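You operate a simulated robot arm through the tools that you are given. There is no shell and no other tool. Be economical: measure what you need, move in short steps, check, and stop when the job is done.

You run a simulated robot arm. Do the job below in one go: nothing can be reset, and whatever is moved stays where it is left.

TASK
Set press B's shut height to 518 mm and drain tank 1.
Fine: free the red lock lever first and lock it again after; shut the blue lever when the glass is empty.

Only the result counts: the job must be done as asked and must still hold three seconds after the hand-in. Knocking over, shifting, dropping, spilling or breaking anything else fails it.

THE ROBOT
A 6-joint arm with a fingered hand on a trunk, on a base that drives. Base frame: it is fixed to the floor where the robot stands at the start and does not move with it; the origin is under the middle of the robot, x ahead of it, y to its left, z up. Lengths are in m, angles in rad, forces in N, time in s.
With the tool pointing down near the work surface it reaches from about 0.14 to 0.82 m from the robot's upright axis, wherever it stands. Its first joint turns from -2.897 to 2.897 rad. Places, roughly: B stop button farther from A [1.1, 0, 1.5]; B stop button nearer press A [2.6, 1, 1.5]; box batch knob [6.2, 3.4, 0.9]; box mode knob [6, 3.3, 0.9]; box speed knob [6.1, 3.4, 0.9]; press a motor on button [5.9, 3.4, 1]; press a stroke button [6, 3.4, 1]; press b count button [3.4, 0.9, 0.8]; press b red lever [0.8, 0.1, 0.9]; press b yellow lever [0.2, 0.7, 1.1]; stand batch knob [3.3, 0.9, 0.7]; stand mode knob [3.1, 0.7, 0.8]; stand reset button [3.4, 0.9, 0.8]; stand speed knob [3.2, 0.8, 0.7]; stand stop button [3.2, 0.9, 0.9]; yellow A key [6.25, 3.5, 1]. Payload 4 kg.
The tool frame sits at the grasp point between the pads (the TCP): z along the fingers, y along the line on which they close. The tips reach 0.02 m beyond it. Largest opening 0.14 m; the body of the gripper starts 0.054 m behind the TCP. The gripper is a hand of 3 fingers: y runs from the thumb to the fingers, the wrist lies at [0, 0, -0.215] in the tool frame, and closing takes about 1.5 s.
Orientation is that of the tool frame in the base frame, as a unit quaternion [x, y, z, w]. With the fingers straight down and closing along the base's y, the tool's x points along the base's -x, its y along +y and its z along -z.

THE INTERFACE
- The arm moves only by the tool step_arm. Its argument "deltas" is a list of rows, each a list of 2 entries, a list of its own where there are three numbers: the shift along the base's x, y, z in cm, then the turn, a rotation vector about the base's x, y, z in rad. In form: [[[x, y, z], [wx, wy, wz]], ...]. A call has 1 to 10 rows; each row shifts and turns the commanded pose from where the row before left it. "grip" is the finger opening in cm, from 0 to 14, set as the call begins (left out, the last holds). Rows are played at 5 a second. More than 0.05 m and 0.15 rad between two rows, or a gripper value outside its range, and nothing of the call is played. Where a pose cannot be reached the arm comes as near as it can. A force on the tool above 40 N (or 10 N above the force at the start of the call, whichever is more), or a blocked arm, ends the call early, and 0.2 s more pass. Each finger travels about 0.045 m/s and halts on what it meets, pressing with about 29 N; the grip force reading is that of the motor and also rises with nothing between the fingers. The clock runs only during rows and for 0.2 s after the last one: add rows that do not move to give the fingers time. The reply holds the time, the measured pose of the TCP, the force on the tool along the base axes, the opening and the grip force, in the units named above and with some noise, with the torque about the TCP (base axes, N m) and any sound that the robot's microphone picked up.
- Cameras (640 x 400 px; columns grow to the right, rows downward): "scene" is now at [0.0535, 0.2276, 1.5522]; the picture's right is [0.45, -0.89, 0.00], its down [-0.65, -0.33, -0.68] and it looks along [0.60, 0.31, -0.73] (base axes); focal length 250 px, centre (320, 200). "wrist" rides on the gripper at [0.074, -0.043, -0.079] in the tool frame; the picture's right is [0.50, 0.87, 0.00], its down [-0.59, 0.34, -0.73] and it looks along [-0.64, 0.37, 0.68] (tool axes); focal length 275 px, centre (320, 200). There is no depth. A picture from a camera that has moved, and an enlarged one, comes with that camera's place and axes in the base frame and with its lens.
- capture(camera): a new picture of that camera. It takes no simulated time.
- slide_trunk(by): slides the trunk up (or, below 0, down) by that many m; the arm and the scene camera ride with it, the base frame stays. It gives what a move gives, with no picture.
- steer(legs): drives the robot by 1 to 6 legs, each [ahead, left, turn to the left] in m, m and rad, along the robot's own axes; the way and the turn of a leg run together, so that a leg with both is an arc; at most 1.5 m and 3.142 rad a leg. The arm and the cameras ride along, it lands a little off, and it stops where it bumps. It gives what a move gives.
- set_grasp(shape): the hand has 3 fingers and takes this shape, open, in about a second: jaw (thumb against the fingers, like two jaws); tri (thumb and two fingers); tip (a fingertip pinch); poke (one finger out to press); point (the index stretched); flat (the hand flat); cup (the hand cupped); fist (a fist). The gripper value then closes the fingers along that shape, each until it touches; the sizes above hold for jaw. It gives what a move gives, with no picture.
- pan_tilt(pan, tilt): turns the head with the scene camera to pan (to the left, within 2.094 rad either way) and tilt (down, from -0.506 to 1.204), counted from straight ahead of the robot. It gives what a move gives.
- zoom(camera, box): a new picture of the part [left, top, right, bottom] of that camera's present view, enlarged. It takes no simulated time.
- hand_in(): hands the job in; it is judged then, once.

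Go step by step. Nothing tells you exact positions but the pictures and the camera data: compare them with the known pose of the tool, close in by small moves and look again before you grip or let go. The budget is 120 turns and 78 pictures, counting those below and the enlarged ones. Unless the task says otherwise, let go and move clear before handing in, and close with one line.

The tools are called after "Call:" as name(argument=value, ...) on one line, values as JSON. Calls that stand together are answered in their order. step_arm: Moves the arm, as the interface text tells. Its arguments: {"type":"object","properties":{"deltas":{"type":"array","items":{"type":"array"}},"grip":{"type":"number"}},"required":["deltas"]} The other tools are called the same way: slide_trunk (by) slides the trunk up or down; set_grasp (shape) gives the hand a shape; steer (legs) drives the base; pan_tilt (pan, tilt) turns the head that bears the scene camera; capture (camera) takes a picture; zoom (camera, box) takes an enlarged picture of a part of a camera's view; hand_in () hands the job in.

At the start:

```text
clock: 0.0
eef_pos: [0.4866, 0.0176, 1.1357]
tool_rot: [0.0, 1.0, 0.0, 0.0]
ft_force: [-0.1, -0.1, -0.6]
wrist_torque: [0.02, 0.01, 0.03]
grip_width: 0.1401
finger_force: 0.1
shape: jaw
trunk travel left (down, up): [-0.15, 0.44]
robot x, y, heading: [-0.0027, 0.0012, -0.001]
head pan, tilt: [0.471, 0.824]
```

scene: 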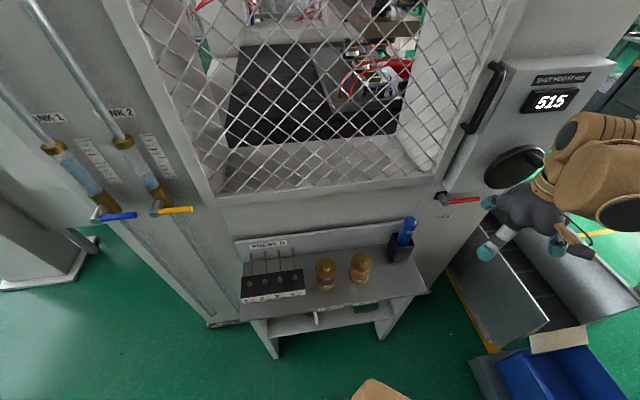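
wrist: 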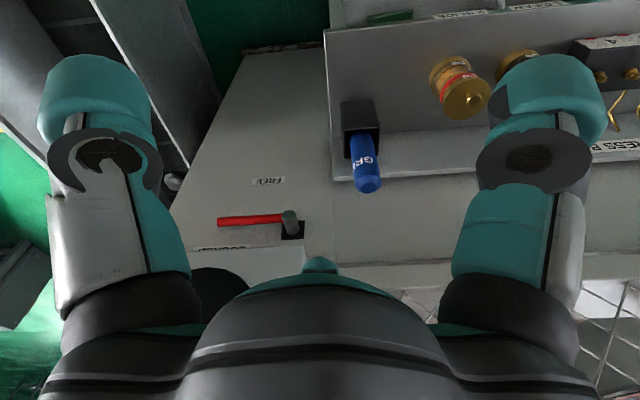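

I see press B with the display at 515, a black handwheel below it, a red lock lever, and the tanks with blue and yellow levers at left. I'll enlarge these parts.

Call:
zoom(camera="scene", box=[420, 40, 620, 240])

Call:
zoom(camera="scene", box=[20, 80, 220, 230])

Call:
zoom(camera="wrist", box=[180, 150, 340, 270])

```text
2.00 times, centred on (520, 140) of scene
camera zoom: at [0.0535, 0.2276, 1.5522], right [0.45, -0.89, 0.0], down [-0.65, -0.33, -0.68], along [0.6, 0.31, -0.73], focal length 501 px, centre (-80, 320)
```

zoom: 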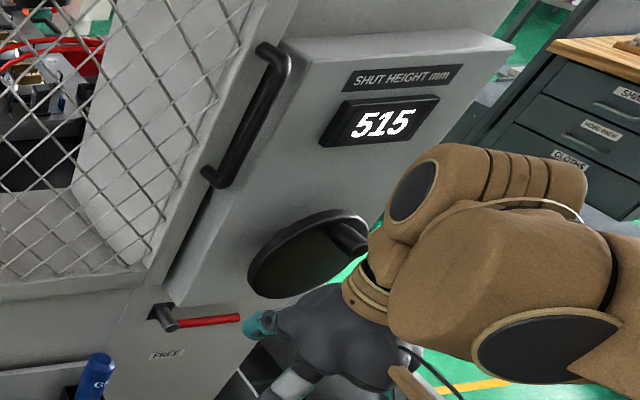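

```text
2.67 times, centred on (120, 155) of scene
camera zoom: at [0.0535, 0.2276, 1.5522], right [0.45, -0.89, 0.0], down [-0.65, -0.33, -0.68], along [0.6, 0.31, -0.73], focal length 668 px, centre (853, 320)
```

zoom: 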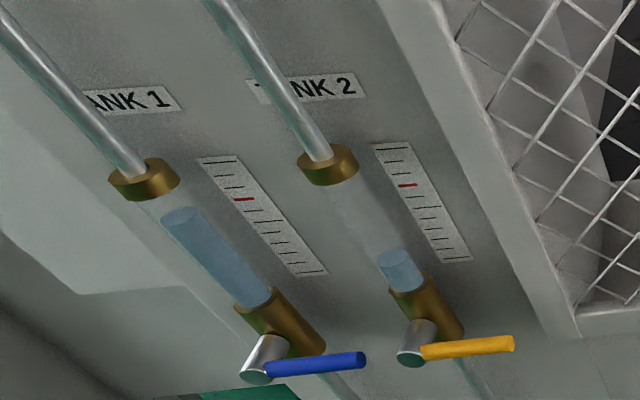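

```text
3.33 times, centred on (260, 210) of wrist
camera zoom: at [0.4135, -0.0245, 1.216], right [-0.5, 0.87, 0.0], down [0.59, 0.34, 0.73], along [0.64, 0.37, -0.68], focal length 918 px, centre (520, 167)
```

zoom: 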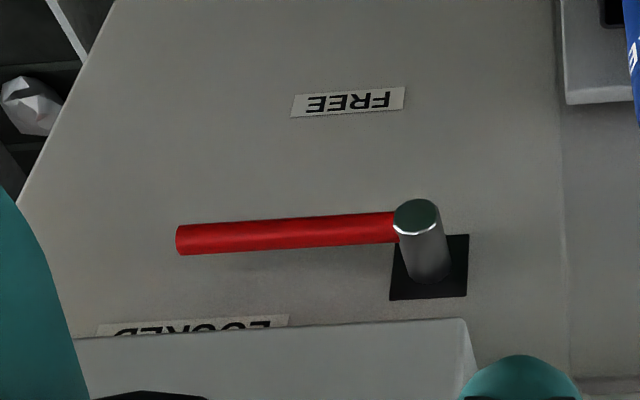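

Display reads 515, and tank 1's blue lever and the red lock lever both lie across (sideways). I'll pull the arm back to the right so that the scene camera can see the wheel.

Call:
step_arm(deltas=[[[-4, -3, 0], [0, 0, 0]], [[-3, -4, 0], [0, 0, 0]], [[-3, -4, 0], [0, 0, 0]], [[-3, -4, 0], [0, 0, 0]], [[-2, -4, 0], [0, 0, 0]], [[0, -4, 0], [0, 0, 0]], [[0, -4, 0], [0, 0, 0]]])

Call:
pan_tilt(pan=0.1, tilt=0.6)

Call:
capture(camera="scene")

```text
clock: 1.6
eef_pos: [0.3365, -0.2503, 1.1366]
tool_rot: [0.0, 1.0, 0.0, 0.0]
ft_force: [0.2, 0.6, -0.2]
wrist_torque: [0.01, 0.03, -0.04]
grip_width: 0.1398
finger_force: 0.1
shape: jaw
trunk travel left (down, up): [-0.15, 0.44]
robot x, y, heading: [-0.0066, 0.0014, 0.003]
head pan, tilt: [0.471, 0.824]
```

```text
clock: 2.5
eef_pos: [0.3375, -0.2506, 1.1366]
tool_rot: [0.0, 1.0, 0.0, 0.0]
ft_force: [-0.6, -0.8, -1.5]
wrist_torque: [-0.04, -0.03, -0.03]
grip_width: 0.14
finger_force: 0.1
shape: jaw
trunk travel left (down, up): [-0.15, 0.44]
robot x, y, heading: [-0.001, 0.0022, -0.0]
head pan, tilt: [0.099, 0.6]
```

```text
72 pictures are left
camera scene: at [0.0705, 0.2003, 1.5711], right [0.1, -0.99, 0.0], down [-0.56, -0.06, -0.82], along [0.82, 0.08, -0.57], focal length 250 px, centre (320, 200)
```

scene: 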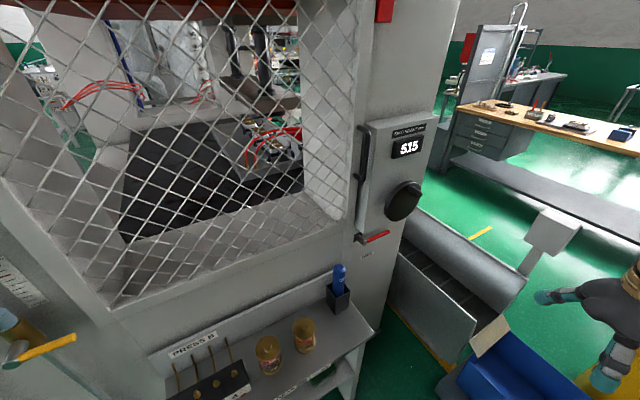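

Call:
zoom(camera="scene", box=[340, 110, 460, 260])

```text
2.67 times, centred on (400, 185) of scene
camera zoom: at [0.0705, 0.2003, 1.5711], right [0.1, -0.99, 0.0], down [-0.56, -0.06, -0.82], along [0.82, 0.08, -0.57], focal length 668 px, centre (107, 240)
```

zoom: 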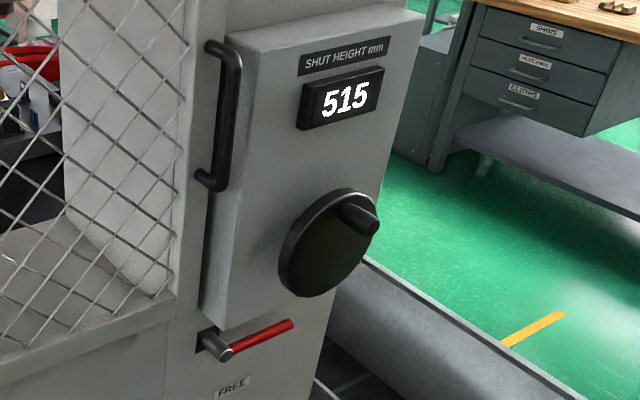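

The wheel is a disc with a crank knob at the upper right; the lock lever points sideways (locked), FREE label below the hub. I'll turn the tool to face the press, standing off.

Call:
step_arm(deltas=[[[1.5, 0.5, -1], [0, -0.1428, 0]], [[1.5, 0.5, -1], [0, -0.1428, 0]], [[1.5, 0.5, -1], [0, -0.1428, 0]], [[1.5, 0.5, -1], [0, -0.1428, 0]], [[1.5, 0.5, -1], [0, -0.1428, 0]], [[1.5, 0.5, -1], [0, -0.1428, 0]], [[1.5, 0.5, -1], [0, -0.1428, 0]], [[1.5, 0.5, -1], [0, -0.1428, 0]], [[1.5, 0.5, -1], [0, -0.1428, 0]], [[1.5, 0.5, -1], [0, -0.1428, 0]]])

Call:
step_arm(deltas=[[[0, 0, 0], [0, -0.1428, 0]], [[0, 0, 0], [0, 0, 0.15]], [[0, 0, 0], [0, 0, 0.15]], [[0, 0, 0], [0, 0, 0.15]], [[0, 0, 0], [0, 0, 0.15]]])

Call:
set_grasp(shape="poke")

Call:
capture(camera="wrist")

Call:
capture(camera="scene")

```text
clock: 4.7
eef_pos: [0.5159, -0.2263, 1.1095]
tool_rot: [0.0, 0.755, 0.001, 0.655]
ft_force: [0.5, 0.4, 0.3]
wrist_torque: [-0.04, 0.02, 0.02]
grip_width: 0.1398
finger_force: 0.0
shape: jaw
out of reach, approached as far as the arm can: row 8, 9, 10
trunk travel left (down, up): [-0.15, 0.44]
robot x, y, heading: [-0.0023, -0.0026, 0.001]
head pan, tilt: [0.099, 0.6]
```

```text
clock: 5.8
eef_pos: [0.5351, -0.2162, 1.1257]
tool_rot: [-0.174, 0.716, 0.235, 0.634]
ft_force: [0.0, 0.4, 0.5]
wrist_torque: [0.04, 0.0, 0.01]
grip_width: 0.1401
finger_force: 0.1
shape: jaw
out of reach, approached as far as the arm can: row 1, 3, 4
trunk travel left (down, up): [-0.15, 0.44]
robot x, y, heading: [-0.0023, -0.0021, -0.005]
head pan, tilt: [0.099, 0.6]
```

```text
clock: 6.8
eef_pos: [0.5345, -0.2162, 1.1251]
tool_rot: [-0.172, 0.717, 0.232, 0.635]
ft_force: [0.6, 0.7, 0.1]
wrist_torque: [0.01, 0.01, 0.01]
grip_width: 0.0
finger_force: 0.0
shape: poke
trunk travel left (down, up): [-0.15, 0.44]
robot x, y, heading: [-0.0, -0.0013, 0.001]
head pan, tilt: [0.099, 0.6]
```

```text
70 pictures are left
camera wrist: at [0.4834, -0.2912, 1.0548], right [-0.54, 0.75, -0.4], down [-0.71, -0.15, 0.68], along [0.45, 0.65, 0.61], focal length 275 px, centre (320, 200)
```

wrist: 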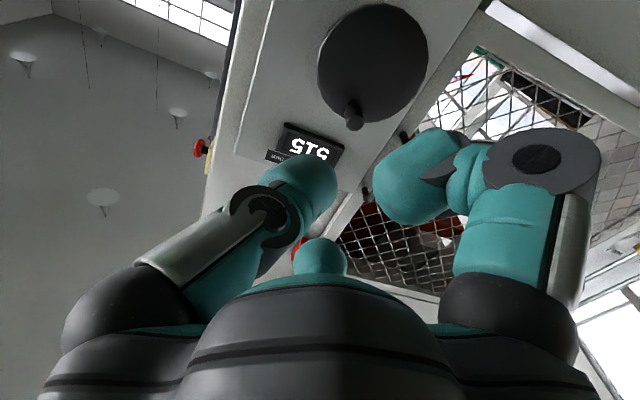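

```text
69 pictures are left
camera scene: at [0.0706, 0.2001, 1.5712], right [0.1, -1.0, 0.0], down [-0.56, -0.06, -0.82], along [0.82, 0.08, -0.57], focal length 250 px, centre (320, 200)
```

scene: 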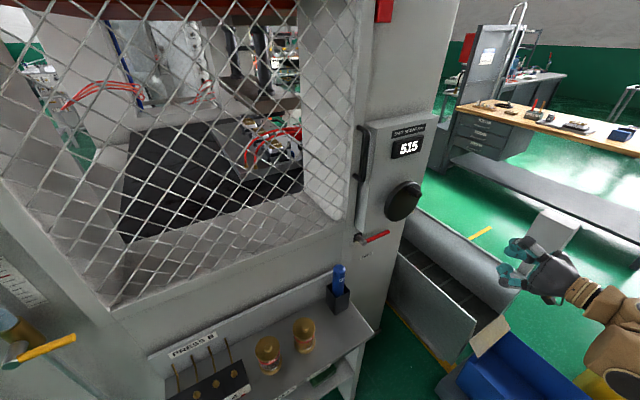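

The tool now faces the press (axis about [0.83, 0.55, -0.09]). Triangulating: wheel centre ≈ (0.727, 0.009, 1.126), knob straight up with its tip ≈ (0.69, -0.016, 1.184), and lever hub ≈ (0.742, 0.106, 0.929) with its tip ≈ (0.818, 0.01, 0.926). I'll check how the hand looks in the poke shape.

Call:
zoom(camera="scene", box=[470, 200, 630, 300])

```text
4.00 times, centred on (550, 250) of scene
camera zoom: at [0.0706, 0.2001, 1.5712], right [0.1, -1.0, 0.0], down [-0.56, -0.06, -0.82], along [0.82, 0.08, -0.57], focal length 1002 px, centre (-600, 0)
```

zoom: 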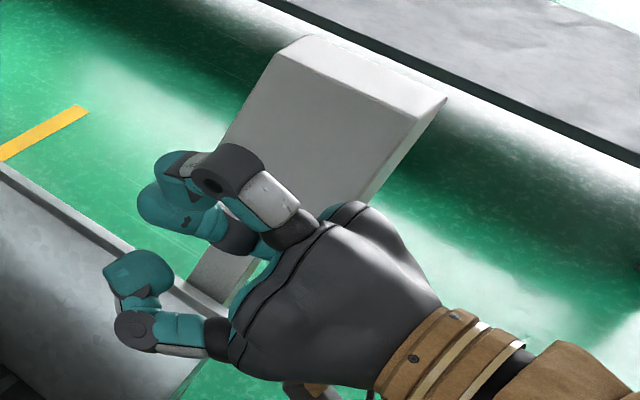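

The finger that pokes isn't clear here, so I'll use the closed jaw as a pushing rod instead, since its geometry is known. I'll close it, go down to about z 0.965 and level the tool, still short of the press.

Call:
set_grasp(shape="jaw")

Call:
step_arm(deltas=[[[1, 1, -4], [0.03, -0.045, 0]], [[1, 1, -4], [0.03, -0.045, 0]], [[1, 1, -4], [0, 0, 0]], [[1, 1, -4], [0, 0, 0]], [[2, 2, 0], [0, 0, 0]], [[0, 0, 0], [0, 0, 0]], [[0, 0, 0], [0, 0, 0]], [[0, 0, 0], [0, 0, 0]]], grip=0)

Call:
capture(camera="wrist")

Call:
capture(camera="scene")

```text
clock: 7.7
eef_pos: [0.5351, -0.2158, 1.1246]
tool_rot: [-0.173, 0.716, 0.232, 0.635]
ft_force: [-0.1, -0.8, -0.5]
wrist_torque: [-0.01, 0.0, 0.02]
grip_width: 0.14
finger_force: 0.0
shape: jaw
trunk travel left (down, up): [-0.15, 0.44]
robot x, y, heading: [-0.0009, -0.0001, -0.005]
head pan, tilt: [0.099, 0.6]
```

```text
clock: 9.4
eef_pos: [0.6211, -0.1795, 0.9837]
tool_rot: [-0.158, 0.685, 0.251, 0.665]
ft_force: [0.6, -0.3, 0.1]
wrist_torque: [0.04, 0.01, 0.0]
grip_width: 0.0
finger_force: 6.0
shape: jaw
out of reach, approached as far as the arm can: row 3, 4
trunk travel left (down, up): [-0.15, 0.44]
robot x, y, heading: [-0.0018, 0.0026, 0.002]
head pan, tilt: [0.099, 0.6]
```

```text
67 pictures are left
camera wrist: at [0.5746, -0.2494, 0.9047], right [-0.51, 0.77, -0.38], down [-0.76, -0.2, 0.62], along [0.4, 0.6, 0.69], focal length 275 px, centre (320, 200)
```

wrist: 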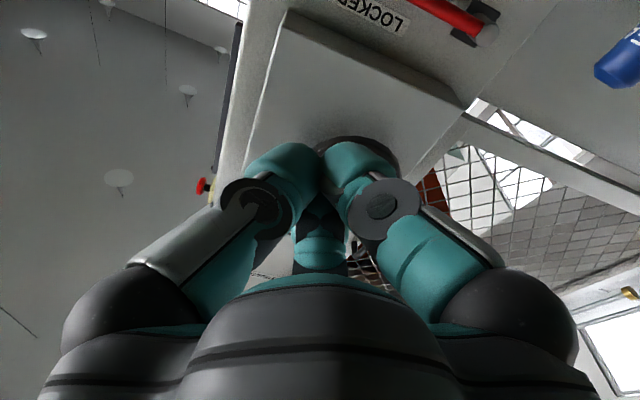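

```text
66 pictures are left
camera scene: at [0.0708, 0.2002, 1.5711], right [0.1, -1.0, 0.0], down [-0.56, -0.06, -0.82], along [0.82, 0.08, -0.57], focal length 250 px, centre (320, 200)
```

scene: 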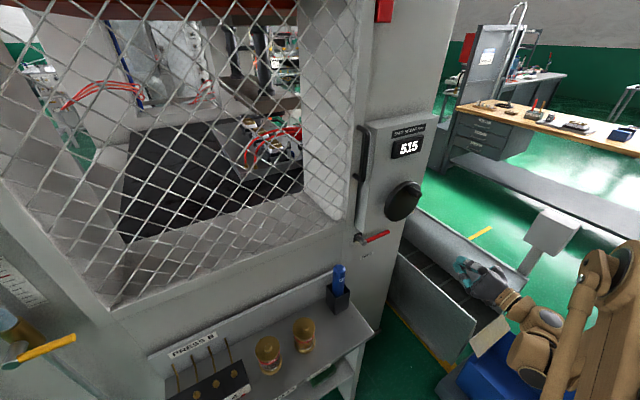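

All three fingers close into a rod, and the new view agrees with my lever position. I'll shift sideways to line up above the lever, still about 16 cm back, and take out the roll.

Call:
step_arm(deltas=[[[0.9, 3.2, -0.5], [-0.055, -0.037, 0]], [[0.9, 3.2, -0.5], [-0.055, -0.037, 0]], [[0.9, 3.2, -0.5], [0, 0, 0]], [[0.9, 3.1, -0.4], [0, 0, 0]], [[0, 0, 0], [0, 0, 0]]])

```text
clock: 10.7
eef_pos: [0.6802, -0.059, 0.9768]
tool_rot: [-0.17, 0.702, 0.235, 0.65]
ft_force: [0.4, 0.4, -0.9]
wrist_torque: [-0.03, 0.01, 0.01]
grip_width: 0.0001
finger_force: 28.9
shape: jaw
out of reach, approached as far as the arm can: row 1, 2, 3, 4
trunk travel left (down, up): [-0.15, 0.44]
robot x, y, heading: [-0.0038, -0.0047, 0.0]
head pan, tilt: [0.099, 0.6]
```

The arm is at its folding limit at this height, so I'll lower the trunk by 0.14 and raise the hand back.

Call:
slide_trunk(by=-0.14)

Call:
step_arm(deltas=[[[0, 0, 4], [0, 0, 0]], [[0, 0, 4], [0, 0, 0]], [[0, 0, 4], [0, 0, 0]], [[0, 0, 0], [0, 0, 0]]])

```text
clock: 12.3
eef_pos: [0.6797, -0.0611, 0.8354]
tool_rot: [-0.171, 0.701, 0.235, 0.651]
ft_force: [0.5, 0.1, 0.0]
wrist_torque: [0.0, 0.01, -0.03]
grip_width: 0.0
finger_force: 29.2
shape: jaw
trunk travel left (down, up): [-0.01, 0.58]
robot x, y, heading: [0.0013, -0.0021, -0.0]
head pan, tilt: [0.099, 0.6]
```

```text
clock: 13.3
eef_pos: [0.6792, -0.0593, 0.9576]
tool_rot: [-0.171, 0.702, 0.235, 0.651]
ft_force: [0.3, 0.7, 0.3]
wrist_torque: [-0.02, -0.01, -0.02]
grip_width: 0.0
finger_force: 29.1
shape: jaw
trunk travel left (down, up): [-0.01, 0.58]
robot x, y, heading: [0.0026, -0.0, 0.001]
head pan, tilt: [0.099, 0.6]
```

Now within reach. I'll advance toward the spot just above the lever and check before the last bit.

Call:
step_arm(deltas=[[[2.4, 2, 0.5], [0, 0, 0]], [[2.4, 2, 0.5], [0, 0, 0]], [[2.4, 2, 0], [0, 0, 0]], [[0, 0, 0], [0, 0, 0]]])

Call:
capture(camera="wrist")

Call:
zoom(camera="scene", box=[320, 60, 480, 260])

```text
clock: 14.3
eef_pos: [0.7503, 0.0013, 0.9669]
tool_rot: [-0.17, 0.702, 0.235, 0.651]
ft_force: [-0.4, -0.1, -0.6]
wrist_torque: [0.0, 0.01, 0.03]
grip_width: 0.0002
finger_force: 28.5
shape: jaw
trunk travel left (down, up): [-0.01, 0.58]
robot x, y, heading: [-0.0022, -0.0008, 0.002]
head pan, tilt: [0.099, 0.6]
```

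```text
65 pictures are left
camera wrist: at [0.702, -0.0727, 0.8929], right [-0.52, 0.75, -0.4], down [-0.74, -0.16, 0.65], along [0.43, 0.64, 0.64], focal length 275 px, centre (320, 200)
```

wrist: 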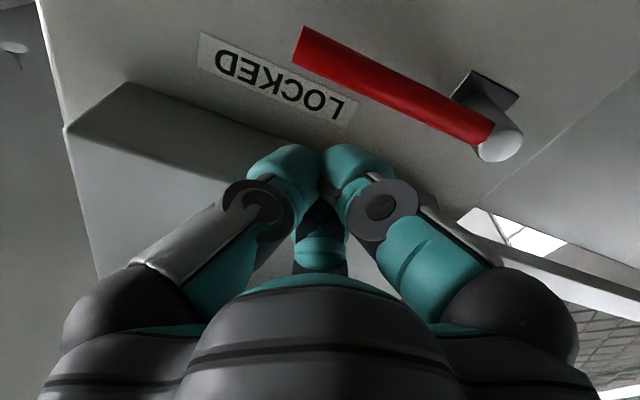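

```text
2.00 times, centred on (400, 160) of scene
camera zoom: at [0.0709, 0.2003, 1.4311], right [0.1, -1.0, 0.0], down [-0.56, -0.06, -0.82], along [0.82, 0.08, -0.57], focal length 501 px, centre (160, 280)
```

zoom: 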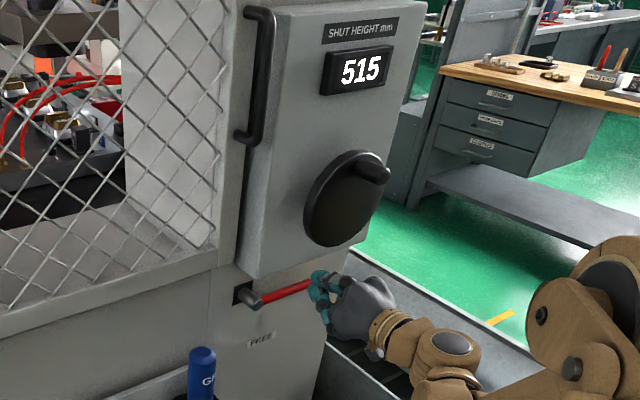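

The fingertips are above the lever and short of it. I'll move the last 4 cm in.

Call:
step_arm(deltas=[[[2, 1.7, 0], [0, 0, 0]], [[1.7, 1.5, 0], [0, 0, 0]], [[0, 0, 0], [0, 0, 0]]])

Call:
capture(camera="wrist")

Call:
zoom(camera="scene", box=[360, 170, 440, 230])

```text
clock: 15.1
eef_pos: [0.787, 0.03, 0.964]
tool_rot: [-0.17, 0.703, 0.233, 0.65]
ft_force: [-9.5, -5.2, -12.2]
wrist_torque: [0.19, -0.63, 0.07]
grip_width: 0.0
finger_force: 29.6
shape: jaw
trunk travel left (down, up): [-0.01, 0.58]
robot x, y, heading: [-0.004, -0.0022, -0.005]
head pan, tilt: [0.099, 0.6]
stopped in row 3: the force on the tool passed its limit at 43 N (the readings are from after the stop); the commanded pose is now the measured one
```

```text
63 pictures are left
camera wrist: at [0.7377, -0.0441, 0.8905], right [-0.52, 0.75, -0.4], down [-0.74, -0.16, 0.65], along [0.43, 0.64, 0.64], focal length 275 px, centre (320, 200)
```

wrist: 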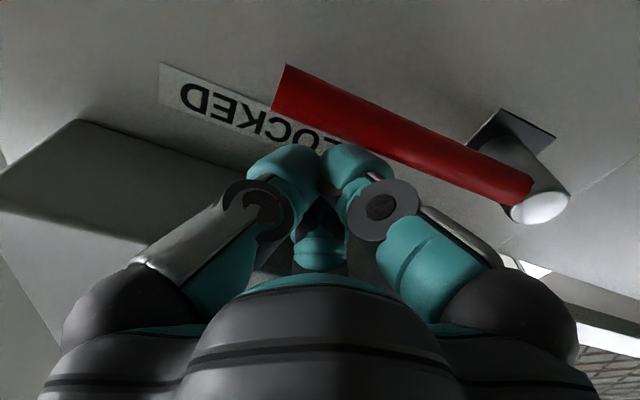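

```text
6.67 times, centred on (400, 200) of scene
camera zoom: at [0.0703, 0.1991, 1.4312], right [0.1, -1.0, 0.0], down [-0.56, -0.05, -0.82], along [0.82, 0.08, -0.57], focal length 1670 px, centre (-213, 200)
```

zoom: 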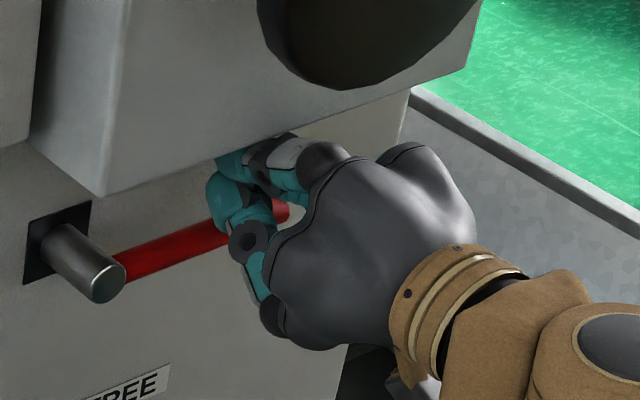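

The fingers are above the lever, with an upper knuckle touching the box edge. I'll back off slightly and press down.

Call:
step_arm(deltas=[[[-0.4, -0.3, -0.5], [0, 0, 0]], [[-0.1, -0.1, -1], [0, 0, 0]], [[0, 0, -1], [0, 0, 0]], [[0, 0, -1], [0, 0, 0]]])

Call:
zoom(camera="scene", box=[340, 160, 460, 240])

```text
clock: 16.1
eef_pos: [0.7818, 0.0259, 0.9291]
tool_rot: [-0.171, 0.702, 0.234, 0.65]
ft_force: [0.6, -0.5, 0.3]
wrist_torque: [-0.01, -0.02, -0.01]
grip_width: 0.0003
finger_force: 29.6
shape: jaw
trunk travel left (down, up): [-0.01, 0.58]
robot x, y, heading: [-0.0022, -0.0025, 0.002]
head pan, tilt: [0.099, 0.6]
```

```text
5.00 times, centred on (400, 200) of scene
camera zoom: at [0.0704, 0.1998, 1.4311], right [0.1, -1.0, 0.0], down [-0.56, -0.06, -0.82], along [0.82, 0.08, -0.57], focal length 1252 px, centre (-80, 200)
```

zoom: 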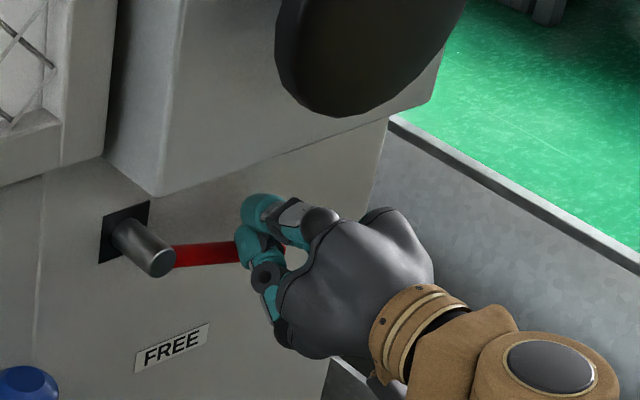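

The lever follows the fingers. I'll continue along its arc toward FREE.

Call:
step_arm(deltas=[[[-0.22, 0.33, -1.8], [0, 0, 0]], [[-0.55, 0.83, -2.1], [0, 0, 0]], [[-0.66, 1.0, -1.8], [0, 0, 0]], [[-0.94, 1.42, -1.4], [0, 0, 0]]])

Call:
zoom(camera="scene", box=[340, 160, 460, 240])

```text
clock: 17.1
eef_pos: [0.7602, 0.0632, 0.859]
tool_rot: [-0.17, 0.703, 0.234, 0.65]
ft_force: [-1.3, -0.6, 0.6]
wrist_torque: [-0.01, -0.02, 0.01]
grip_width: 0.0002
finger_force: 29.3
shape: jaw
trunk travel left (down, up): [-0.01, 0.58]
robot x, y, heading: [0.0015, 0.0004, -0.002]
head pan, tilt: [0.099, 0.6]
```

```text
5.00 times, centred on (400, 200) of scene
camera zoom: at [0.0705, 0.1996, 1.4312], right [0.1, -1.0, 0.0], down [-0.56, -0.06, -0.82], along [0.82, 0.08, -0.57], focal length 1252 px, centre (-80, 200)
```

zoom: 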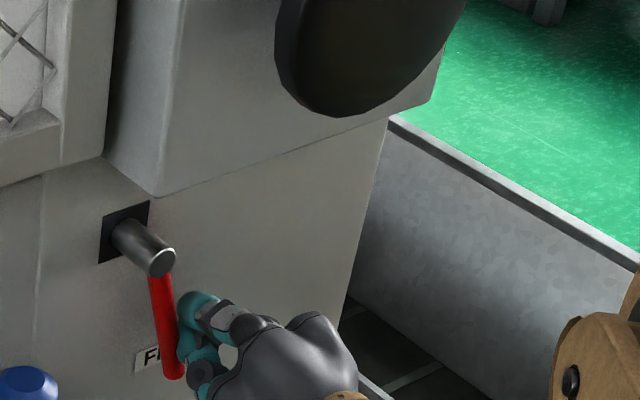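

Lever is nearly down. I'll push a little further until it meets its stop.

Call:
step_arm(deltas=[[[-0.6, 0.9, -0.4], [0, 0, 0]], [[-0.6, 0.9, -0.4], [0, 0, 0]], [[-0.5, 0.8, 0], [0, 0, 0]]])

Call:
zoom(camera="scene", box=[340, 160, 460, 240])

```text
clock: 17.8
eef_pos: [0.7507, 0.0698, 0.8511]
tool_rot: [-0.162, 0.704, 0.228, 0.653]
ft_force: [4.3, -10.1, 1.6]
wrist_torque: [-0.04, -0.04, -0.08]
grip_width: 0.0
finger_force: 29.2
shape: jaw
trunk travel left (down, up): [-0.01, 0.58]
robot x, y, heading: [-0.002, 0.0, -0.01]
head pan, tilt: [0.099, 0.6]
stopped in row 3: the force on the tool passed its limit at 46 N (the readings are from after the stop); the commanded pose is now the measured one
```

```text
5.00 times, centred on (400, 200) of scene
camera zoom: at [0.0723, 0.1976, 1.4312], right [0.09, -1.0, 0.0], down [-0.56, -0.05, -0.82], along [0.82, 0.08, -0.57], focal length 1252 px, centre (-80, 200)
```

zoom: 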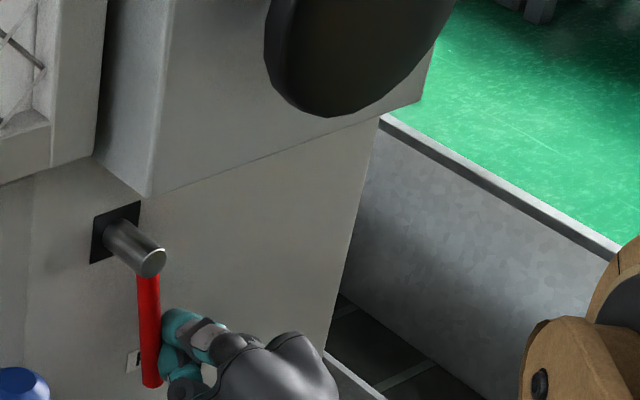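

The lever is against its stop at FREE. I'll back off to the right and away, then rise to knob height.

Call:
step_arm(deltas=[[[0.6, -0.9, 0], [0, 0, 0]], [[0.6, -0.9, 0], [0, 0, 0]], [[-2.5, -1.7, 0], [0, 0, 0]], [[-2.5, -1.7, 1], [0, 0, 0]], [[-2.5, -1.7, 3], [0, 0, 0]], [[-2.5, -1.7, 4], [0, 0, 0]], [[-2.5, -1.7, 4], [0, 0, 0]], [[-2.5, -1.7, 4], [0, 0, 0]]], grip=0)

Call:
step_arm(deltas=[[[-1, -1, 4], [0, 0, 0]], [[-1, -1, 4], [0, 0, 0]], [[-1, -1, 4], [0, 0, 0]], [[0, 0, 4], [0, 0, 0]], [[0, 0, 1.5], [0, 0, 0]], [[0, 0, 0], [0, 0, 0]], [[0, 0, 0], [0, 0, 0]]], grip=7)

Call:
capture(camera="wrist")

Call:
zoom(camera="scene", box=[340, 60, 580, 220])

```text
refused: row 6 steps farther than a row can; nothing moved
```

```text
clock: 19.2
eef_pos: [0.7152, 0.0497, 1.0271]
tool_rot: [-0.17, 0.703, 0.23, 0.652]
ft_force: [-12.1, 5.2, -9.8]
wrist_torque: [-0.38, -1.0, -0.11]
grip_width: 0.0696
finger_force: 0.0
shape: jaw
trunk travel left (down, up): [-0.01, 0.58]
robot x, y, heading: [0.0016, 0.0008, 0.002]
head pan, tilt: [0.099, 0.6]
stopped in row 7: the force on the tool passed its limit at 41 N (the readings are from after the stop); the commanded pose is now the measured one
```

```text
58 pictures are left
camera wrist: at [0.6663, -0.0247, 0.9532], right [-0.51, 0.75, -0.41], down [-0.74, -0.15, 0.65], along [0.43, 0.64, 0.64], focal length 275 px, centre (320, 200)
```

wrist: 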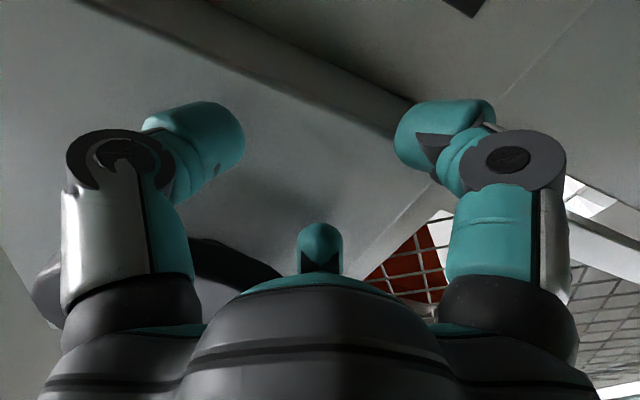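

```text
2.50 times, centred on (460, 140) of scene
camera zoom: at [0.0694, 0.2004, 1.4311], right [0.1, -1.0, 0.0], down [-0.56, -0.05, -0.83], along [0.82, 0.08, -0.56], focal length 626 px, centre (-30, 350)
```

zoom: 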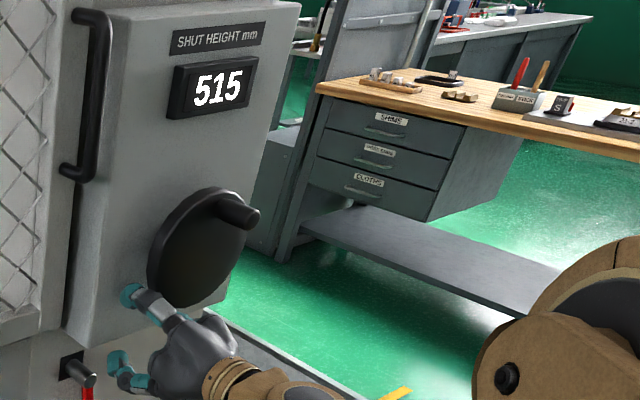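

My first call was refused, so the second one raised the hand under the box and touched it lightly; nothing looks moved. I'll lower a bit and pull straight back.

Call:
step_arm(deltas=[[[0, 0, -1.5], [0, 0, 0]], [[-2.5, -1.7, -0.5], [0, 0, 0]], [[-2.5, -1.7, 0], [0, 0, 0]], [[-2.5, -1.7, 0], [0, 0, 0]], [[-2.5, -1.7, 0], [0, 0, 0]], [[-2.5, -1.7, 0], [0, 0, 0]], [[-2.5, -1.7, 0], [0, 0, 0]]])

```text
clock: 20.9
eef_pos: [0.5669, -0.0553, 1.0042]
tool_rot: [-0.167, 0.703, 0.23, 0.652]
ft_force: [-0.3, -0.2, 0.8]
wrist_torque: [0.02, 0.01, 0.0]
grip_width: 0.07
finger_force: 0.0
shape: jaw
trunk travel left (down, up): [-0.01, 0.58]
robot x, y, heading: [-0.0006, 0.0005, -0.002]
head pan, tilt: [0.099, 0.6]
```

Clear now. I'll rise to knob height and line up with the knob.

Call:
step_arm(deltas=[[[0.6, -1, 4.5], [-0.06, -0.09, 0]], [[0.6, -1, 4.5], [0, 0, 0]], [[0.6, -0.8, 4.5], [0, 0, 0]], [[0, 0, 4.5], [0, 0, 0]], [[0, 0, 0], [0, 0, 0]], [[0, 0, 0], [0, 0, 0]]])

Call:
capture(camera="wrist")

Call:
zoom(camera="scene", box=[340, 60, 580, 220])

```text
clock: 22.2
eef_pos: [0.5912, -0.0751, 1.1888]
tool_rot: [-0.169, 0.708, 0.222, 0.648]
ft_force: [0.2, 0.4, 0.5]
wrist_torque: [-0.01, -0.02, -0.02]
grip_width: 0.0698
finger_force: 0.2
shape: jaw
out of reach, approached as far as the arm can: row 1
trunk travel left (down, up): [-0.01, 0.58]
robot x, y, heading: [-0.0001, -0.005, -0.008]
head pan, tilt: [0.099, 0.6]
```

```text
56 pictures are left
camera wrist: at [0.5397, -0.1504, 1.1161], right [-0.51, 0.76, -0.41], down [-0.74, -0.14, 0.66], along [0.44, 0.64, 0.63], focal length 275 px, centre (320, 200)
```

wrist: 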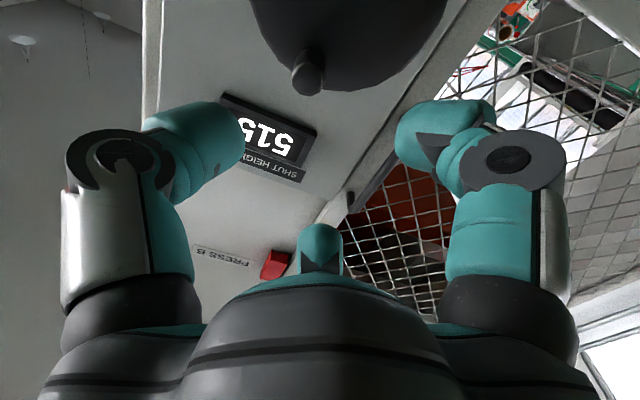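

```text
2.50 times, centred on (460, 140) of scene
camera zoom: at [0.0707, 0.1992, 1.4311], right [0.1, -1.0, 0.0], down [-0.56, -0.05, -0.82], along [0.82, 0.08, -0.57], focal length 626 px, centre (-30, 350)
```

zoom: 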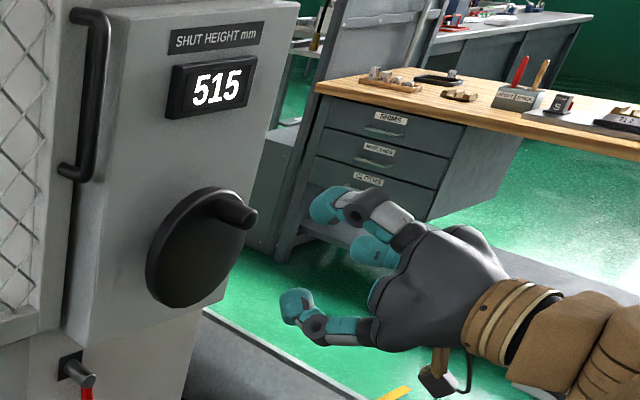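

Knob tip re-measured at ≈ (0.694, -0.018, 1.183), with the hand lined up. I'll move in around it with the jaw open 7 cm, then close.

Call:
step_arm(deltas=[[[2.7, 1.5, -0.2], [0, 0, 0]], [[2.8, 1.6, -0.2], [0, 0, 0]], [[2.8, 1.6, -0.2], [0, 0, 0]], [[2.8, 1.6, 0], [0, 0, 0]], [[0, 0, 0], [0, 0, 0]]])

Call:
zoom(camera="scene", box=[360, 80, 480, 180])

Call:
capture(camera="wrist")

```text
clock: 23.4
eef_pos: [0.6999, -0.0124, 1.1809]
tool_rot: [-0.169, 0.708, 0.222, 0.649]
ft_force: [-0.9, 0.0, -0.2]
wrist_torque: [0.0, 0.0, 0.01]
grip_width: 0.07
finger_force: 0.0
shape: jaw
trunk travel left (down, up): [-0.01, 0.58]
robot x, y, heading: [-0.0013, -0.0021, -0.0]
head pan, tilt: [0.099, 0.6]
```

```text
4.00 times, centred on (420, 130) of scene
camera zoom: at [0.0708, 0.1994, 1.4311], right [0.1, -1.0, 0.0], down [-0.56, -0.05, -0.82], along [0.82, 0.08, -0.57], focal length 1002 px, centre (-80, 480)
```

zoom: 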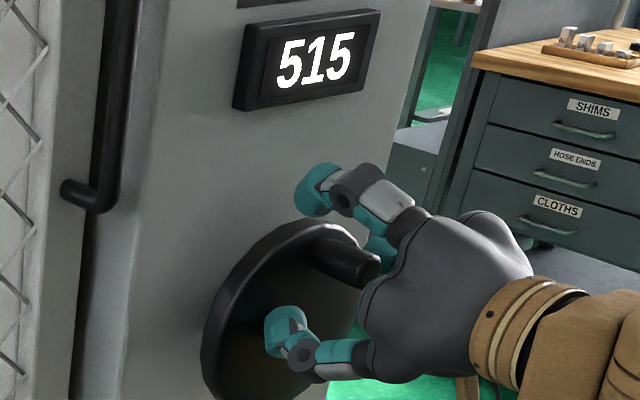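

```text
53 pictures are left
camera wrist: at [0.6494, -0.0875, 1.1088], right [-0.51, 0.75, -0.42], down [-0.74, -0.13, 0.66], along [0.44, 0.64, 0.63], focal length 275 px, centre (320, 200)
```

wrist: 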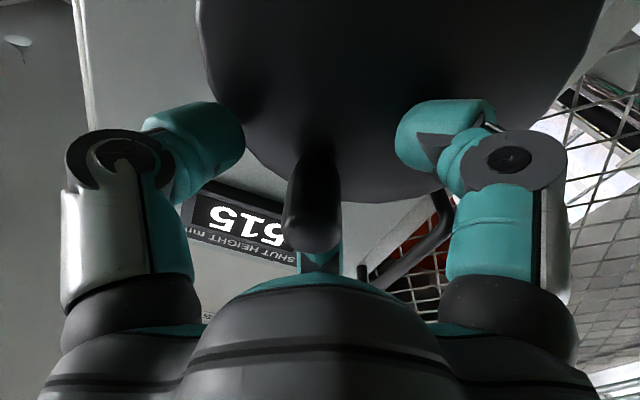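

The knob sits between the fingers. Closing on it.

Call:
step_arm(deltas=[[[0, 0, 0], [0, 0, 0]], [[0, 0, 0], [0, 0, 0]], [[0, 0, 0], [0, 0, 0]], [[0, 0, 0], [0, 0, 0]], [[0, 0, 0], [0, 0, 0]], [[0, 0, 0], [0, 0, 0]]], grip=0)

Call:
capture(camera="wrist")

```text
clock: 24.9
eef_pos: [0.6967, -0.0162, 1.1834]
tool_rot: [-0.169, 0.706, 0.222, 0.651]
ft_force: [-11.2, -12.8, 19.2]
wrist_torque: [0.33, -0.42, 0.0]
grip_width: 0.018
finger_force: 28.7
shape: jaw
trunk travel left (down, up): [-0.01, 0.58]
robot x, y, heading: [-0.0004, 0.0006, -0.004]
head pan, tilt: [0.099, 0.6]
```

```text
52 pictures are left
camera wrist: at [0.6457, -0.0903, 1.111], right [-0.51, 0.76, -0.42], down [-0.74, -0.13, 0.66], along [0.44, 0.64, 0.63], focal length 275 px, centre (320, 200)
```

wrist: 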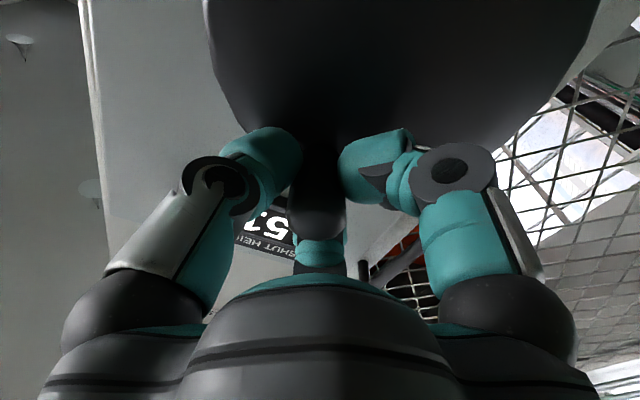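

Gripped (1.8 cm). I'll turn the crank clockwise by 45° as a trial and look at the display.

Call:
step_arm(deltas=[[[-0.2, -0.15, 0], [0, 0, 0]], [[0.83, -1.25, -0.2], [0, 0, 0]], [[0.77, -1.17, -0.58], [0, 0, 0]], [[0.66, -1.0, -0.92], [0, 0, 0]]])

Call:
zoom(camera="scene", box=[360, 60, 500, 180])

```text
clock: 25.9
eef_pos: [0.72, -0.0517, 1.1651]
tool_rot: [-0.168, 0.707, 0.22, 0.651]
ft_force: [3.6, -13.4, 22.3]
wrist_torque: [0.94, -0.11, -0.13]
grip_width: 0.0177
finger_force: 28.9
shape: jaw
trunk travel left (down, up): [-0.01, 0.58]
robot x, y, heading: [-0.0015, -0.001, -0.007]
head pan, tilt: [0.099, 0.6]
```

```text
3.33 times, centred on (430, 120) of scene
camera zoom: at [0.069, 0.197, 1.4316], right [0.09, -1.0, 0.0], down [-0.56, -0.05, -0.83], along [0.82, 0.08, -0.56], focal length 835 px, centre (-47, 467)
```

zoom: 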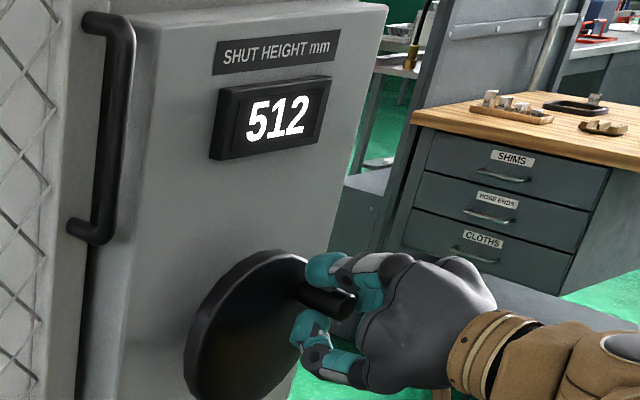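

Clockwise lowers it: 3 mm for 45°. So I go back and on to 45° counter-clockwise of the start.

Call:
step_arm(deltas=[[[-0.66, 1.0, 0.92], [0, 0, 0]], [[-0.77, 1.17, 0.58], [0, 0, 0]], [[-0.83, 1.25, 0.2], [0, 0, 0]], [[-0.83, 1.25, -0.2], [0, 0, 0]], [[-0.77, 1.17, -0.58], [0, 0, 0]], [[0, 0, 0], [0, 0, 0]]])

Call:
zoom(camera="scene", box=[360, 60, 500, 180])

```text
clock: 26.4
eef_pos: [0.7129, -0.0432, 1.1758]
tool_rot: [-0.165, 0.708, 0.218, 0.651]
ft_force: [10.0, -9.3, 10.2]
wrist_torque: [-0.15, -0.42, -0.04]
grip_width: 0.018
finger_force: 28.8
shape: jaw
trunk travel left (down, up): [-0.01, 0.58]
robot x, y, heading: [-0.0014, -0.0039, -0.007]
head pan, tilt: [0.099, 0.6]
stopped in row 2: the force on the tool passed its limit at 45 N (the readings are from after the stop); the commanded pose is now the measured one
```

```text
3.33 times, centred on (430, 120) of scene
camera zoom: at [0.0721, 0.1968, 1.4313], right [0.09, -1.0, 0.0], down [-0.56, -0.05, -0.82], along [0.82, 0.08, -0.57], focal length 835 px, centre (-47, 467)
```

zoom: 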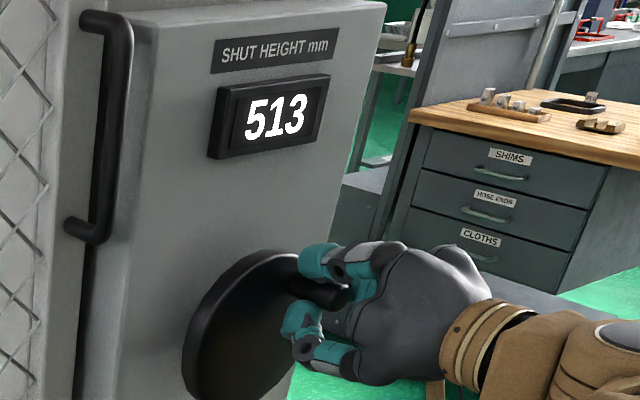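

It moves the right way; a force peak ended the call. I'll go on in smaller steps.

Call:
step_arm(deltas=[[[-0.25, 0.375, 0.23], [0, 0, 0]], [[-0.25, 0.375, 0.23], [0, 0, 0]], [[-0.27, 0.4, 0.15], [0, 0, 0]], [[-0.27, 0.4, 0.14], [0, 0, 0]], [[-0.275, 0.415, 0.07], [0, 0, 0]], [[-0.275, 0.415, 0.06], [0, 0, 0]], [[-0.275, 0.415, -0.03], [0, 0, 0]], [[-0.275, 0.415, -0.03], [0, 0, 0]]])

Call:
zoom(camera="scene", box=[360, 60, 500, 180])

```text
clock: 27.1
eef_pos: [0.7066, -0.0353, 1.1835]
tool_rot: [-0.163, 0.708, 0.217, 0.653]
ft_force: [11.1, -9.7, 17.8]
wrist_torque: [-0.22, -0.47, -0.14]
grip_width: 0.018
finger_force: 28.5
shape: jaw
trunk travel left (down, up): [-0.01, 0.58]
robot x, y, heading: [-0.0033, 0.0004, -0.008]
head pan, tilt: [0.099, 0.6]
stopped in row 3: the force on the tool passed its limit at 42 N (the readings are from after the stop); the commanded pose is now the measured one
```

```text
3.33 times, centred on (430, 120) of scene
camera zoom: at [0.0722, 0.1965, 1.4314], right [0.09, -1.0, 0.0], down [-0.56, -0.05, -0.83], along [0.82, 0.07, -0.56], focal length 835 px, centre (-47, 467)
```

zoom: 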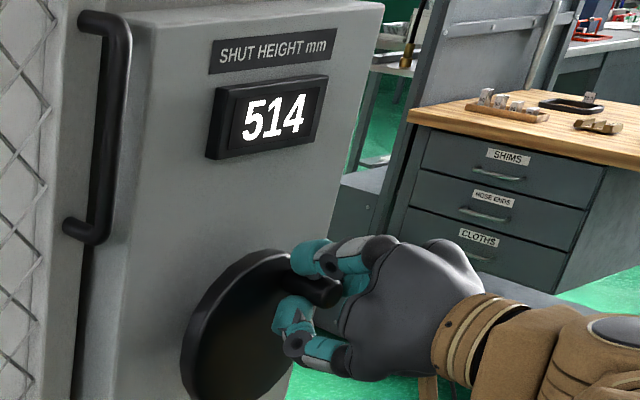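

Progress to 514. There's an upward bias on the hand, so I'll lift the path a touch to ease it and keep going.

Call:
step_arm(deltas=[[[0, 0, 0.3], [0, 0, 0]], [[-0.27, 0.4, 0.15], [0, 0, 0]], [[-0.27, 0.4, 0.08], [0, 0, 0]], [[-0.275, 0.415, 0.0], [0, 0, 0]], [[-0.275, 0.415, -0.05], [0, 0, 0]], [[-0.275, 0.415, -0.08], [0, 0, 0]], [[-0.275, 0.415, -0.1], [0, 0, 0]]])

Call:
zoom(camera="scene", box=[360, 60, 500, 180])

```text
clock: 28.2
eef_pos: [0.6992, -0.0232, 1.19]
tool_rot: [-0.161, 0.707, 0.217, 0.653]
ft_force: [8.7, -5.3, 20.8]
wrist_torque: [-0.25, -0.51, -0.11]
grip_width: 0.0136
finger_force: 29.0
shape: jaw
trunk travel left (down, up): [-0.01, 0.58]
robot x, y, heading: [0.0006, 0.0002, -0.008]
head pan, tilt: [0.099, 0.6]
stopped in row 5: the force on the tool passed its limit at 43 N (the readings are from after the stop); the commanded pose is now the measured one
```

```text
3.33 times, centred on (430, 120) of scene
camera zoom: at [0.0718, 0.1971, 1.4314], right [0.09, -1.0, 0.0], down [-0.56, -0.05, -0.83], along [0.82, 0.07, -0.56], focal length 835 px, centre (-47, 467)
```

zoom: 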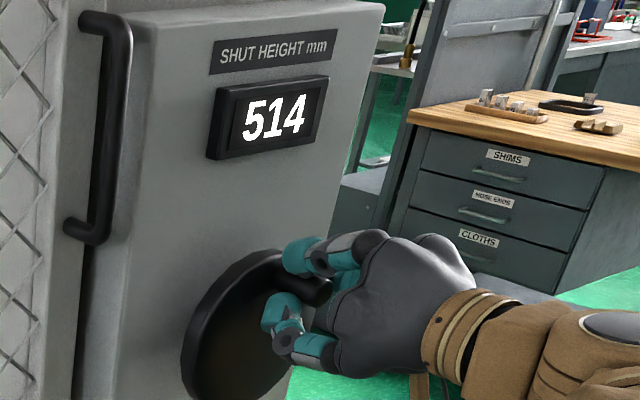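

The fingers are sliding up off the round knob (opening shrank to 1.4 cm), so I'm gripping too high. I'll open, drop about 1.5 cm, and look.

Call:
step_arm(deltas=[[[0, 0, 0], [0, 0, 0]], [[0, 0, 0], [0, 0, 0]], [[0, 0, 0], [0, 0, 0]], [[0, 0, -0.7], [0, 0, 0]], [[0, 0, -0.7], [0, 0, 0]], [[0, 0, 0], [0, 0, 0]]], grip=4.5)

Call:
capture(camera="wrist")

Call:
zoom(camera="scene", box=[380, 100, 460, 160])

```text
clock: 29.6
eef_pos: [0.6987, -0.0222, 1.1734]
tool_rot: [-0.163, 0.708, 0.217, 0.652]
ft_force: [-0.5, 0.8, -0.5]
wrist_torque: [0.01, 0.0, -0.02]
grip_width: 0.0448
finger_force: 0.0
shape: jaw
trunk travel left (down, up): [-0.01, 0.58]
robot x, y, heading: [-0.001, -0.0004, -0.015]
head pan, tilt: [0.099, 0.6]
```

```text
47 pictures are left
camera wrist: at [0.6471, -0.0952, 1.1015], right [-0.49, 0.76, -0.41], down [-0.74, -0.12, 0.66], along [0.45, 0.63, 0.63], focal length 275 px, centre (320, 200)
```

wrist: 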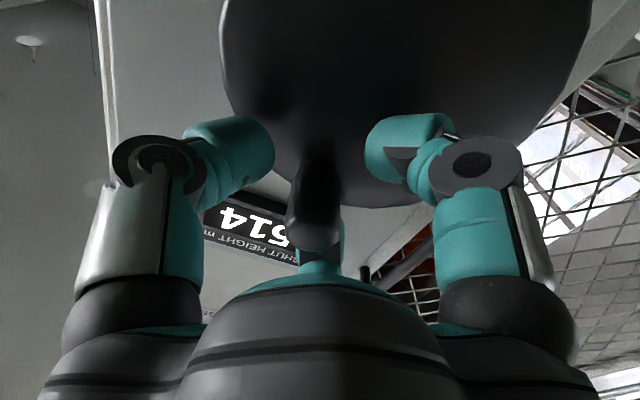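

```text
6.67 times, centred on (420, 130) of scene
camera zoom: at [0.0723, 0.1982, 1.4311], right [0.09, -1.0, 0.0], down [-0.56, -0.05, -0.82], along [0.82, 0.07, -0.57], focal length 1670 px, centre (-347, 667)
```

zoom: 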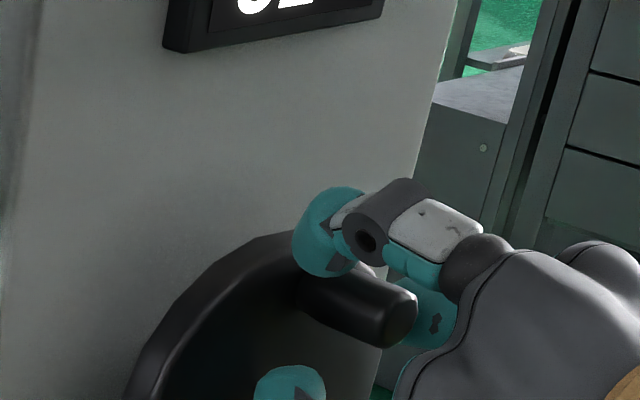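

The knob centre is at z ≈ 1.178 and the hand is now just below it, which is good. I'll close to a loose fork (2.6 cm) and push the knob left along its arc instead of squeezing.

Call:
step_arm(deltas=[[[0, 0, 0.3], [0, 0, 0]], [[0, 0, 0], [0, 0, 0]], [[-0.275, 0.415, 0.07], [0, 0, 0]], [[-0.275, 0.415, 0.06], [0, 0, 0]], [[-0.275, 0.415, 0], [0, 0, 0]], [[-0.275, 0.415, -0.05], [0, 0, 0]], [[-0.275, 0.415, -0.1], [0, 0, 0]], [[-0.275, 0.415, -0.12], [0, 0, 0]]], grip=2.6)

Call:
zoom(camera="scene", box=[360, 60, 500, 180])

```text
clock: 31.4
eef_pos: [0.6817, 0.0035, 1.1758]
tool_rot: [-0.164, 0.707, 0.218, 0.652]
ft_force: [1.1, -2.8, 0.1]
wrist_torque: [-0.01, -0.02, -0.05]
grip_width: 0.0265
finger_force: 0.0
shape: jaw
trunk travel left (down, up): [-0.01, 0.58]
robot x, y, heading: [-0.005, -0.0033, -0.013]
head pan, tilt: [0.099, 0.6]
```

```text
3.33 times, centred on (430, 120) of scene
camera zoom: at [0.0723, 0.1979, 1.4312], right [0.09, -1.0, 0.0], down [-0.56, -0.05, -0.82], along [0.82, 0.07, -0.57], focal length 835 px, centre (-47, 467)
```

zoom: 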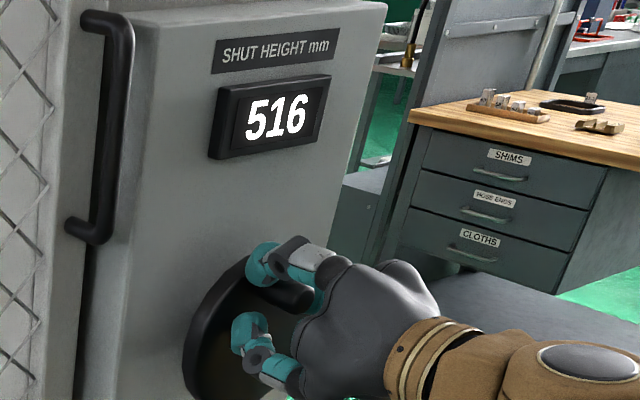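

516 with almost no force. I'll carry on another 20°.

Call:
step_arm(deltas=[[[-0.26, 0.39, -0.17], [0, 0, 0]], [[-0.26, 0.39, -0.2], [0, 0, 0]], [[-0.24, 0.36, -0.25], [0, 0, 0]], [[-0.24, 0.35, -0.28], [0, 0, 0]], [[0, 0, 0], [0, 0, 0]]])

Call:
zoom(camera="scene", box=[360, 60, 500, 180])

```text
clock: 32.6
eef_pos: [0.672, 0.0187, 1.1648]
tool_rot: [-0.163, 0.708, 0.217, 0.652]
ft_force: [1.9, -3.5, -0.3]
wrist_torque: [0.02, 0.01, -0.05]
grip_width: 0.0265
finger_force: 0.1
shape: jaw
trunk travel left (down, up): [-0.01, 0.58]
robot x, y, heading: [-0.0033, -0.0027, -0.007]
head pan, tilt: [0.099, 0.6]
```

```text
3.33 times, centred on (430, 120) of scene
camera zoom: at [0.0725, 0.1977, 1.4312], right [0.09, -1.0, 0.0], down [-0.56, -0.05, -0.82], along [0.82, 0.07, -0.57], focal length 835 px, centre (-47, 467)
```

zoom: 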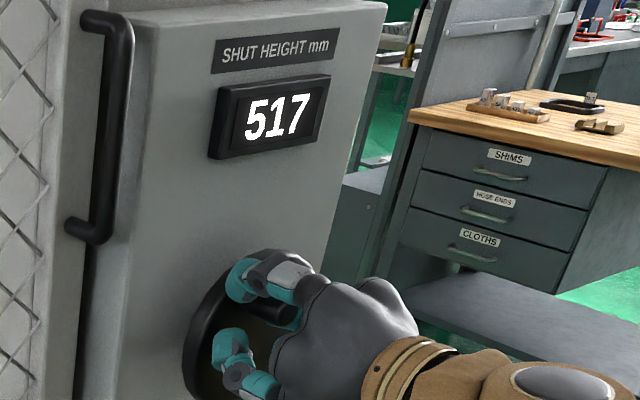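

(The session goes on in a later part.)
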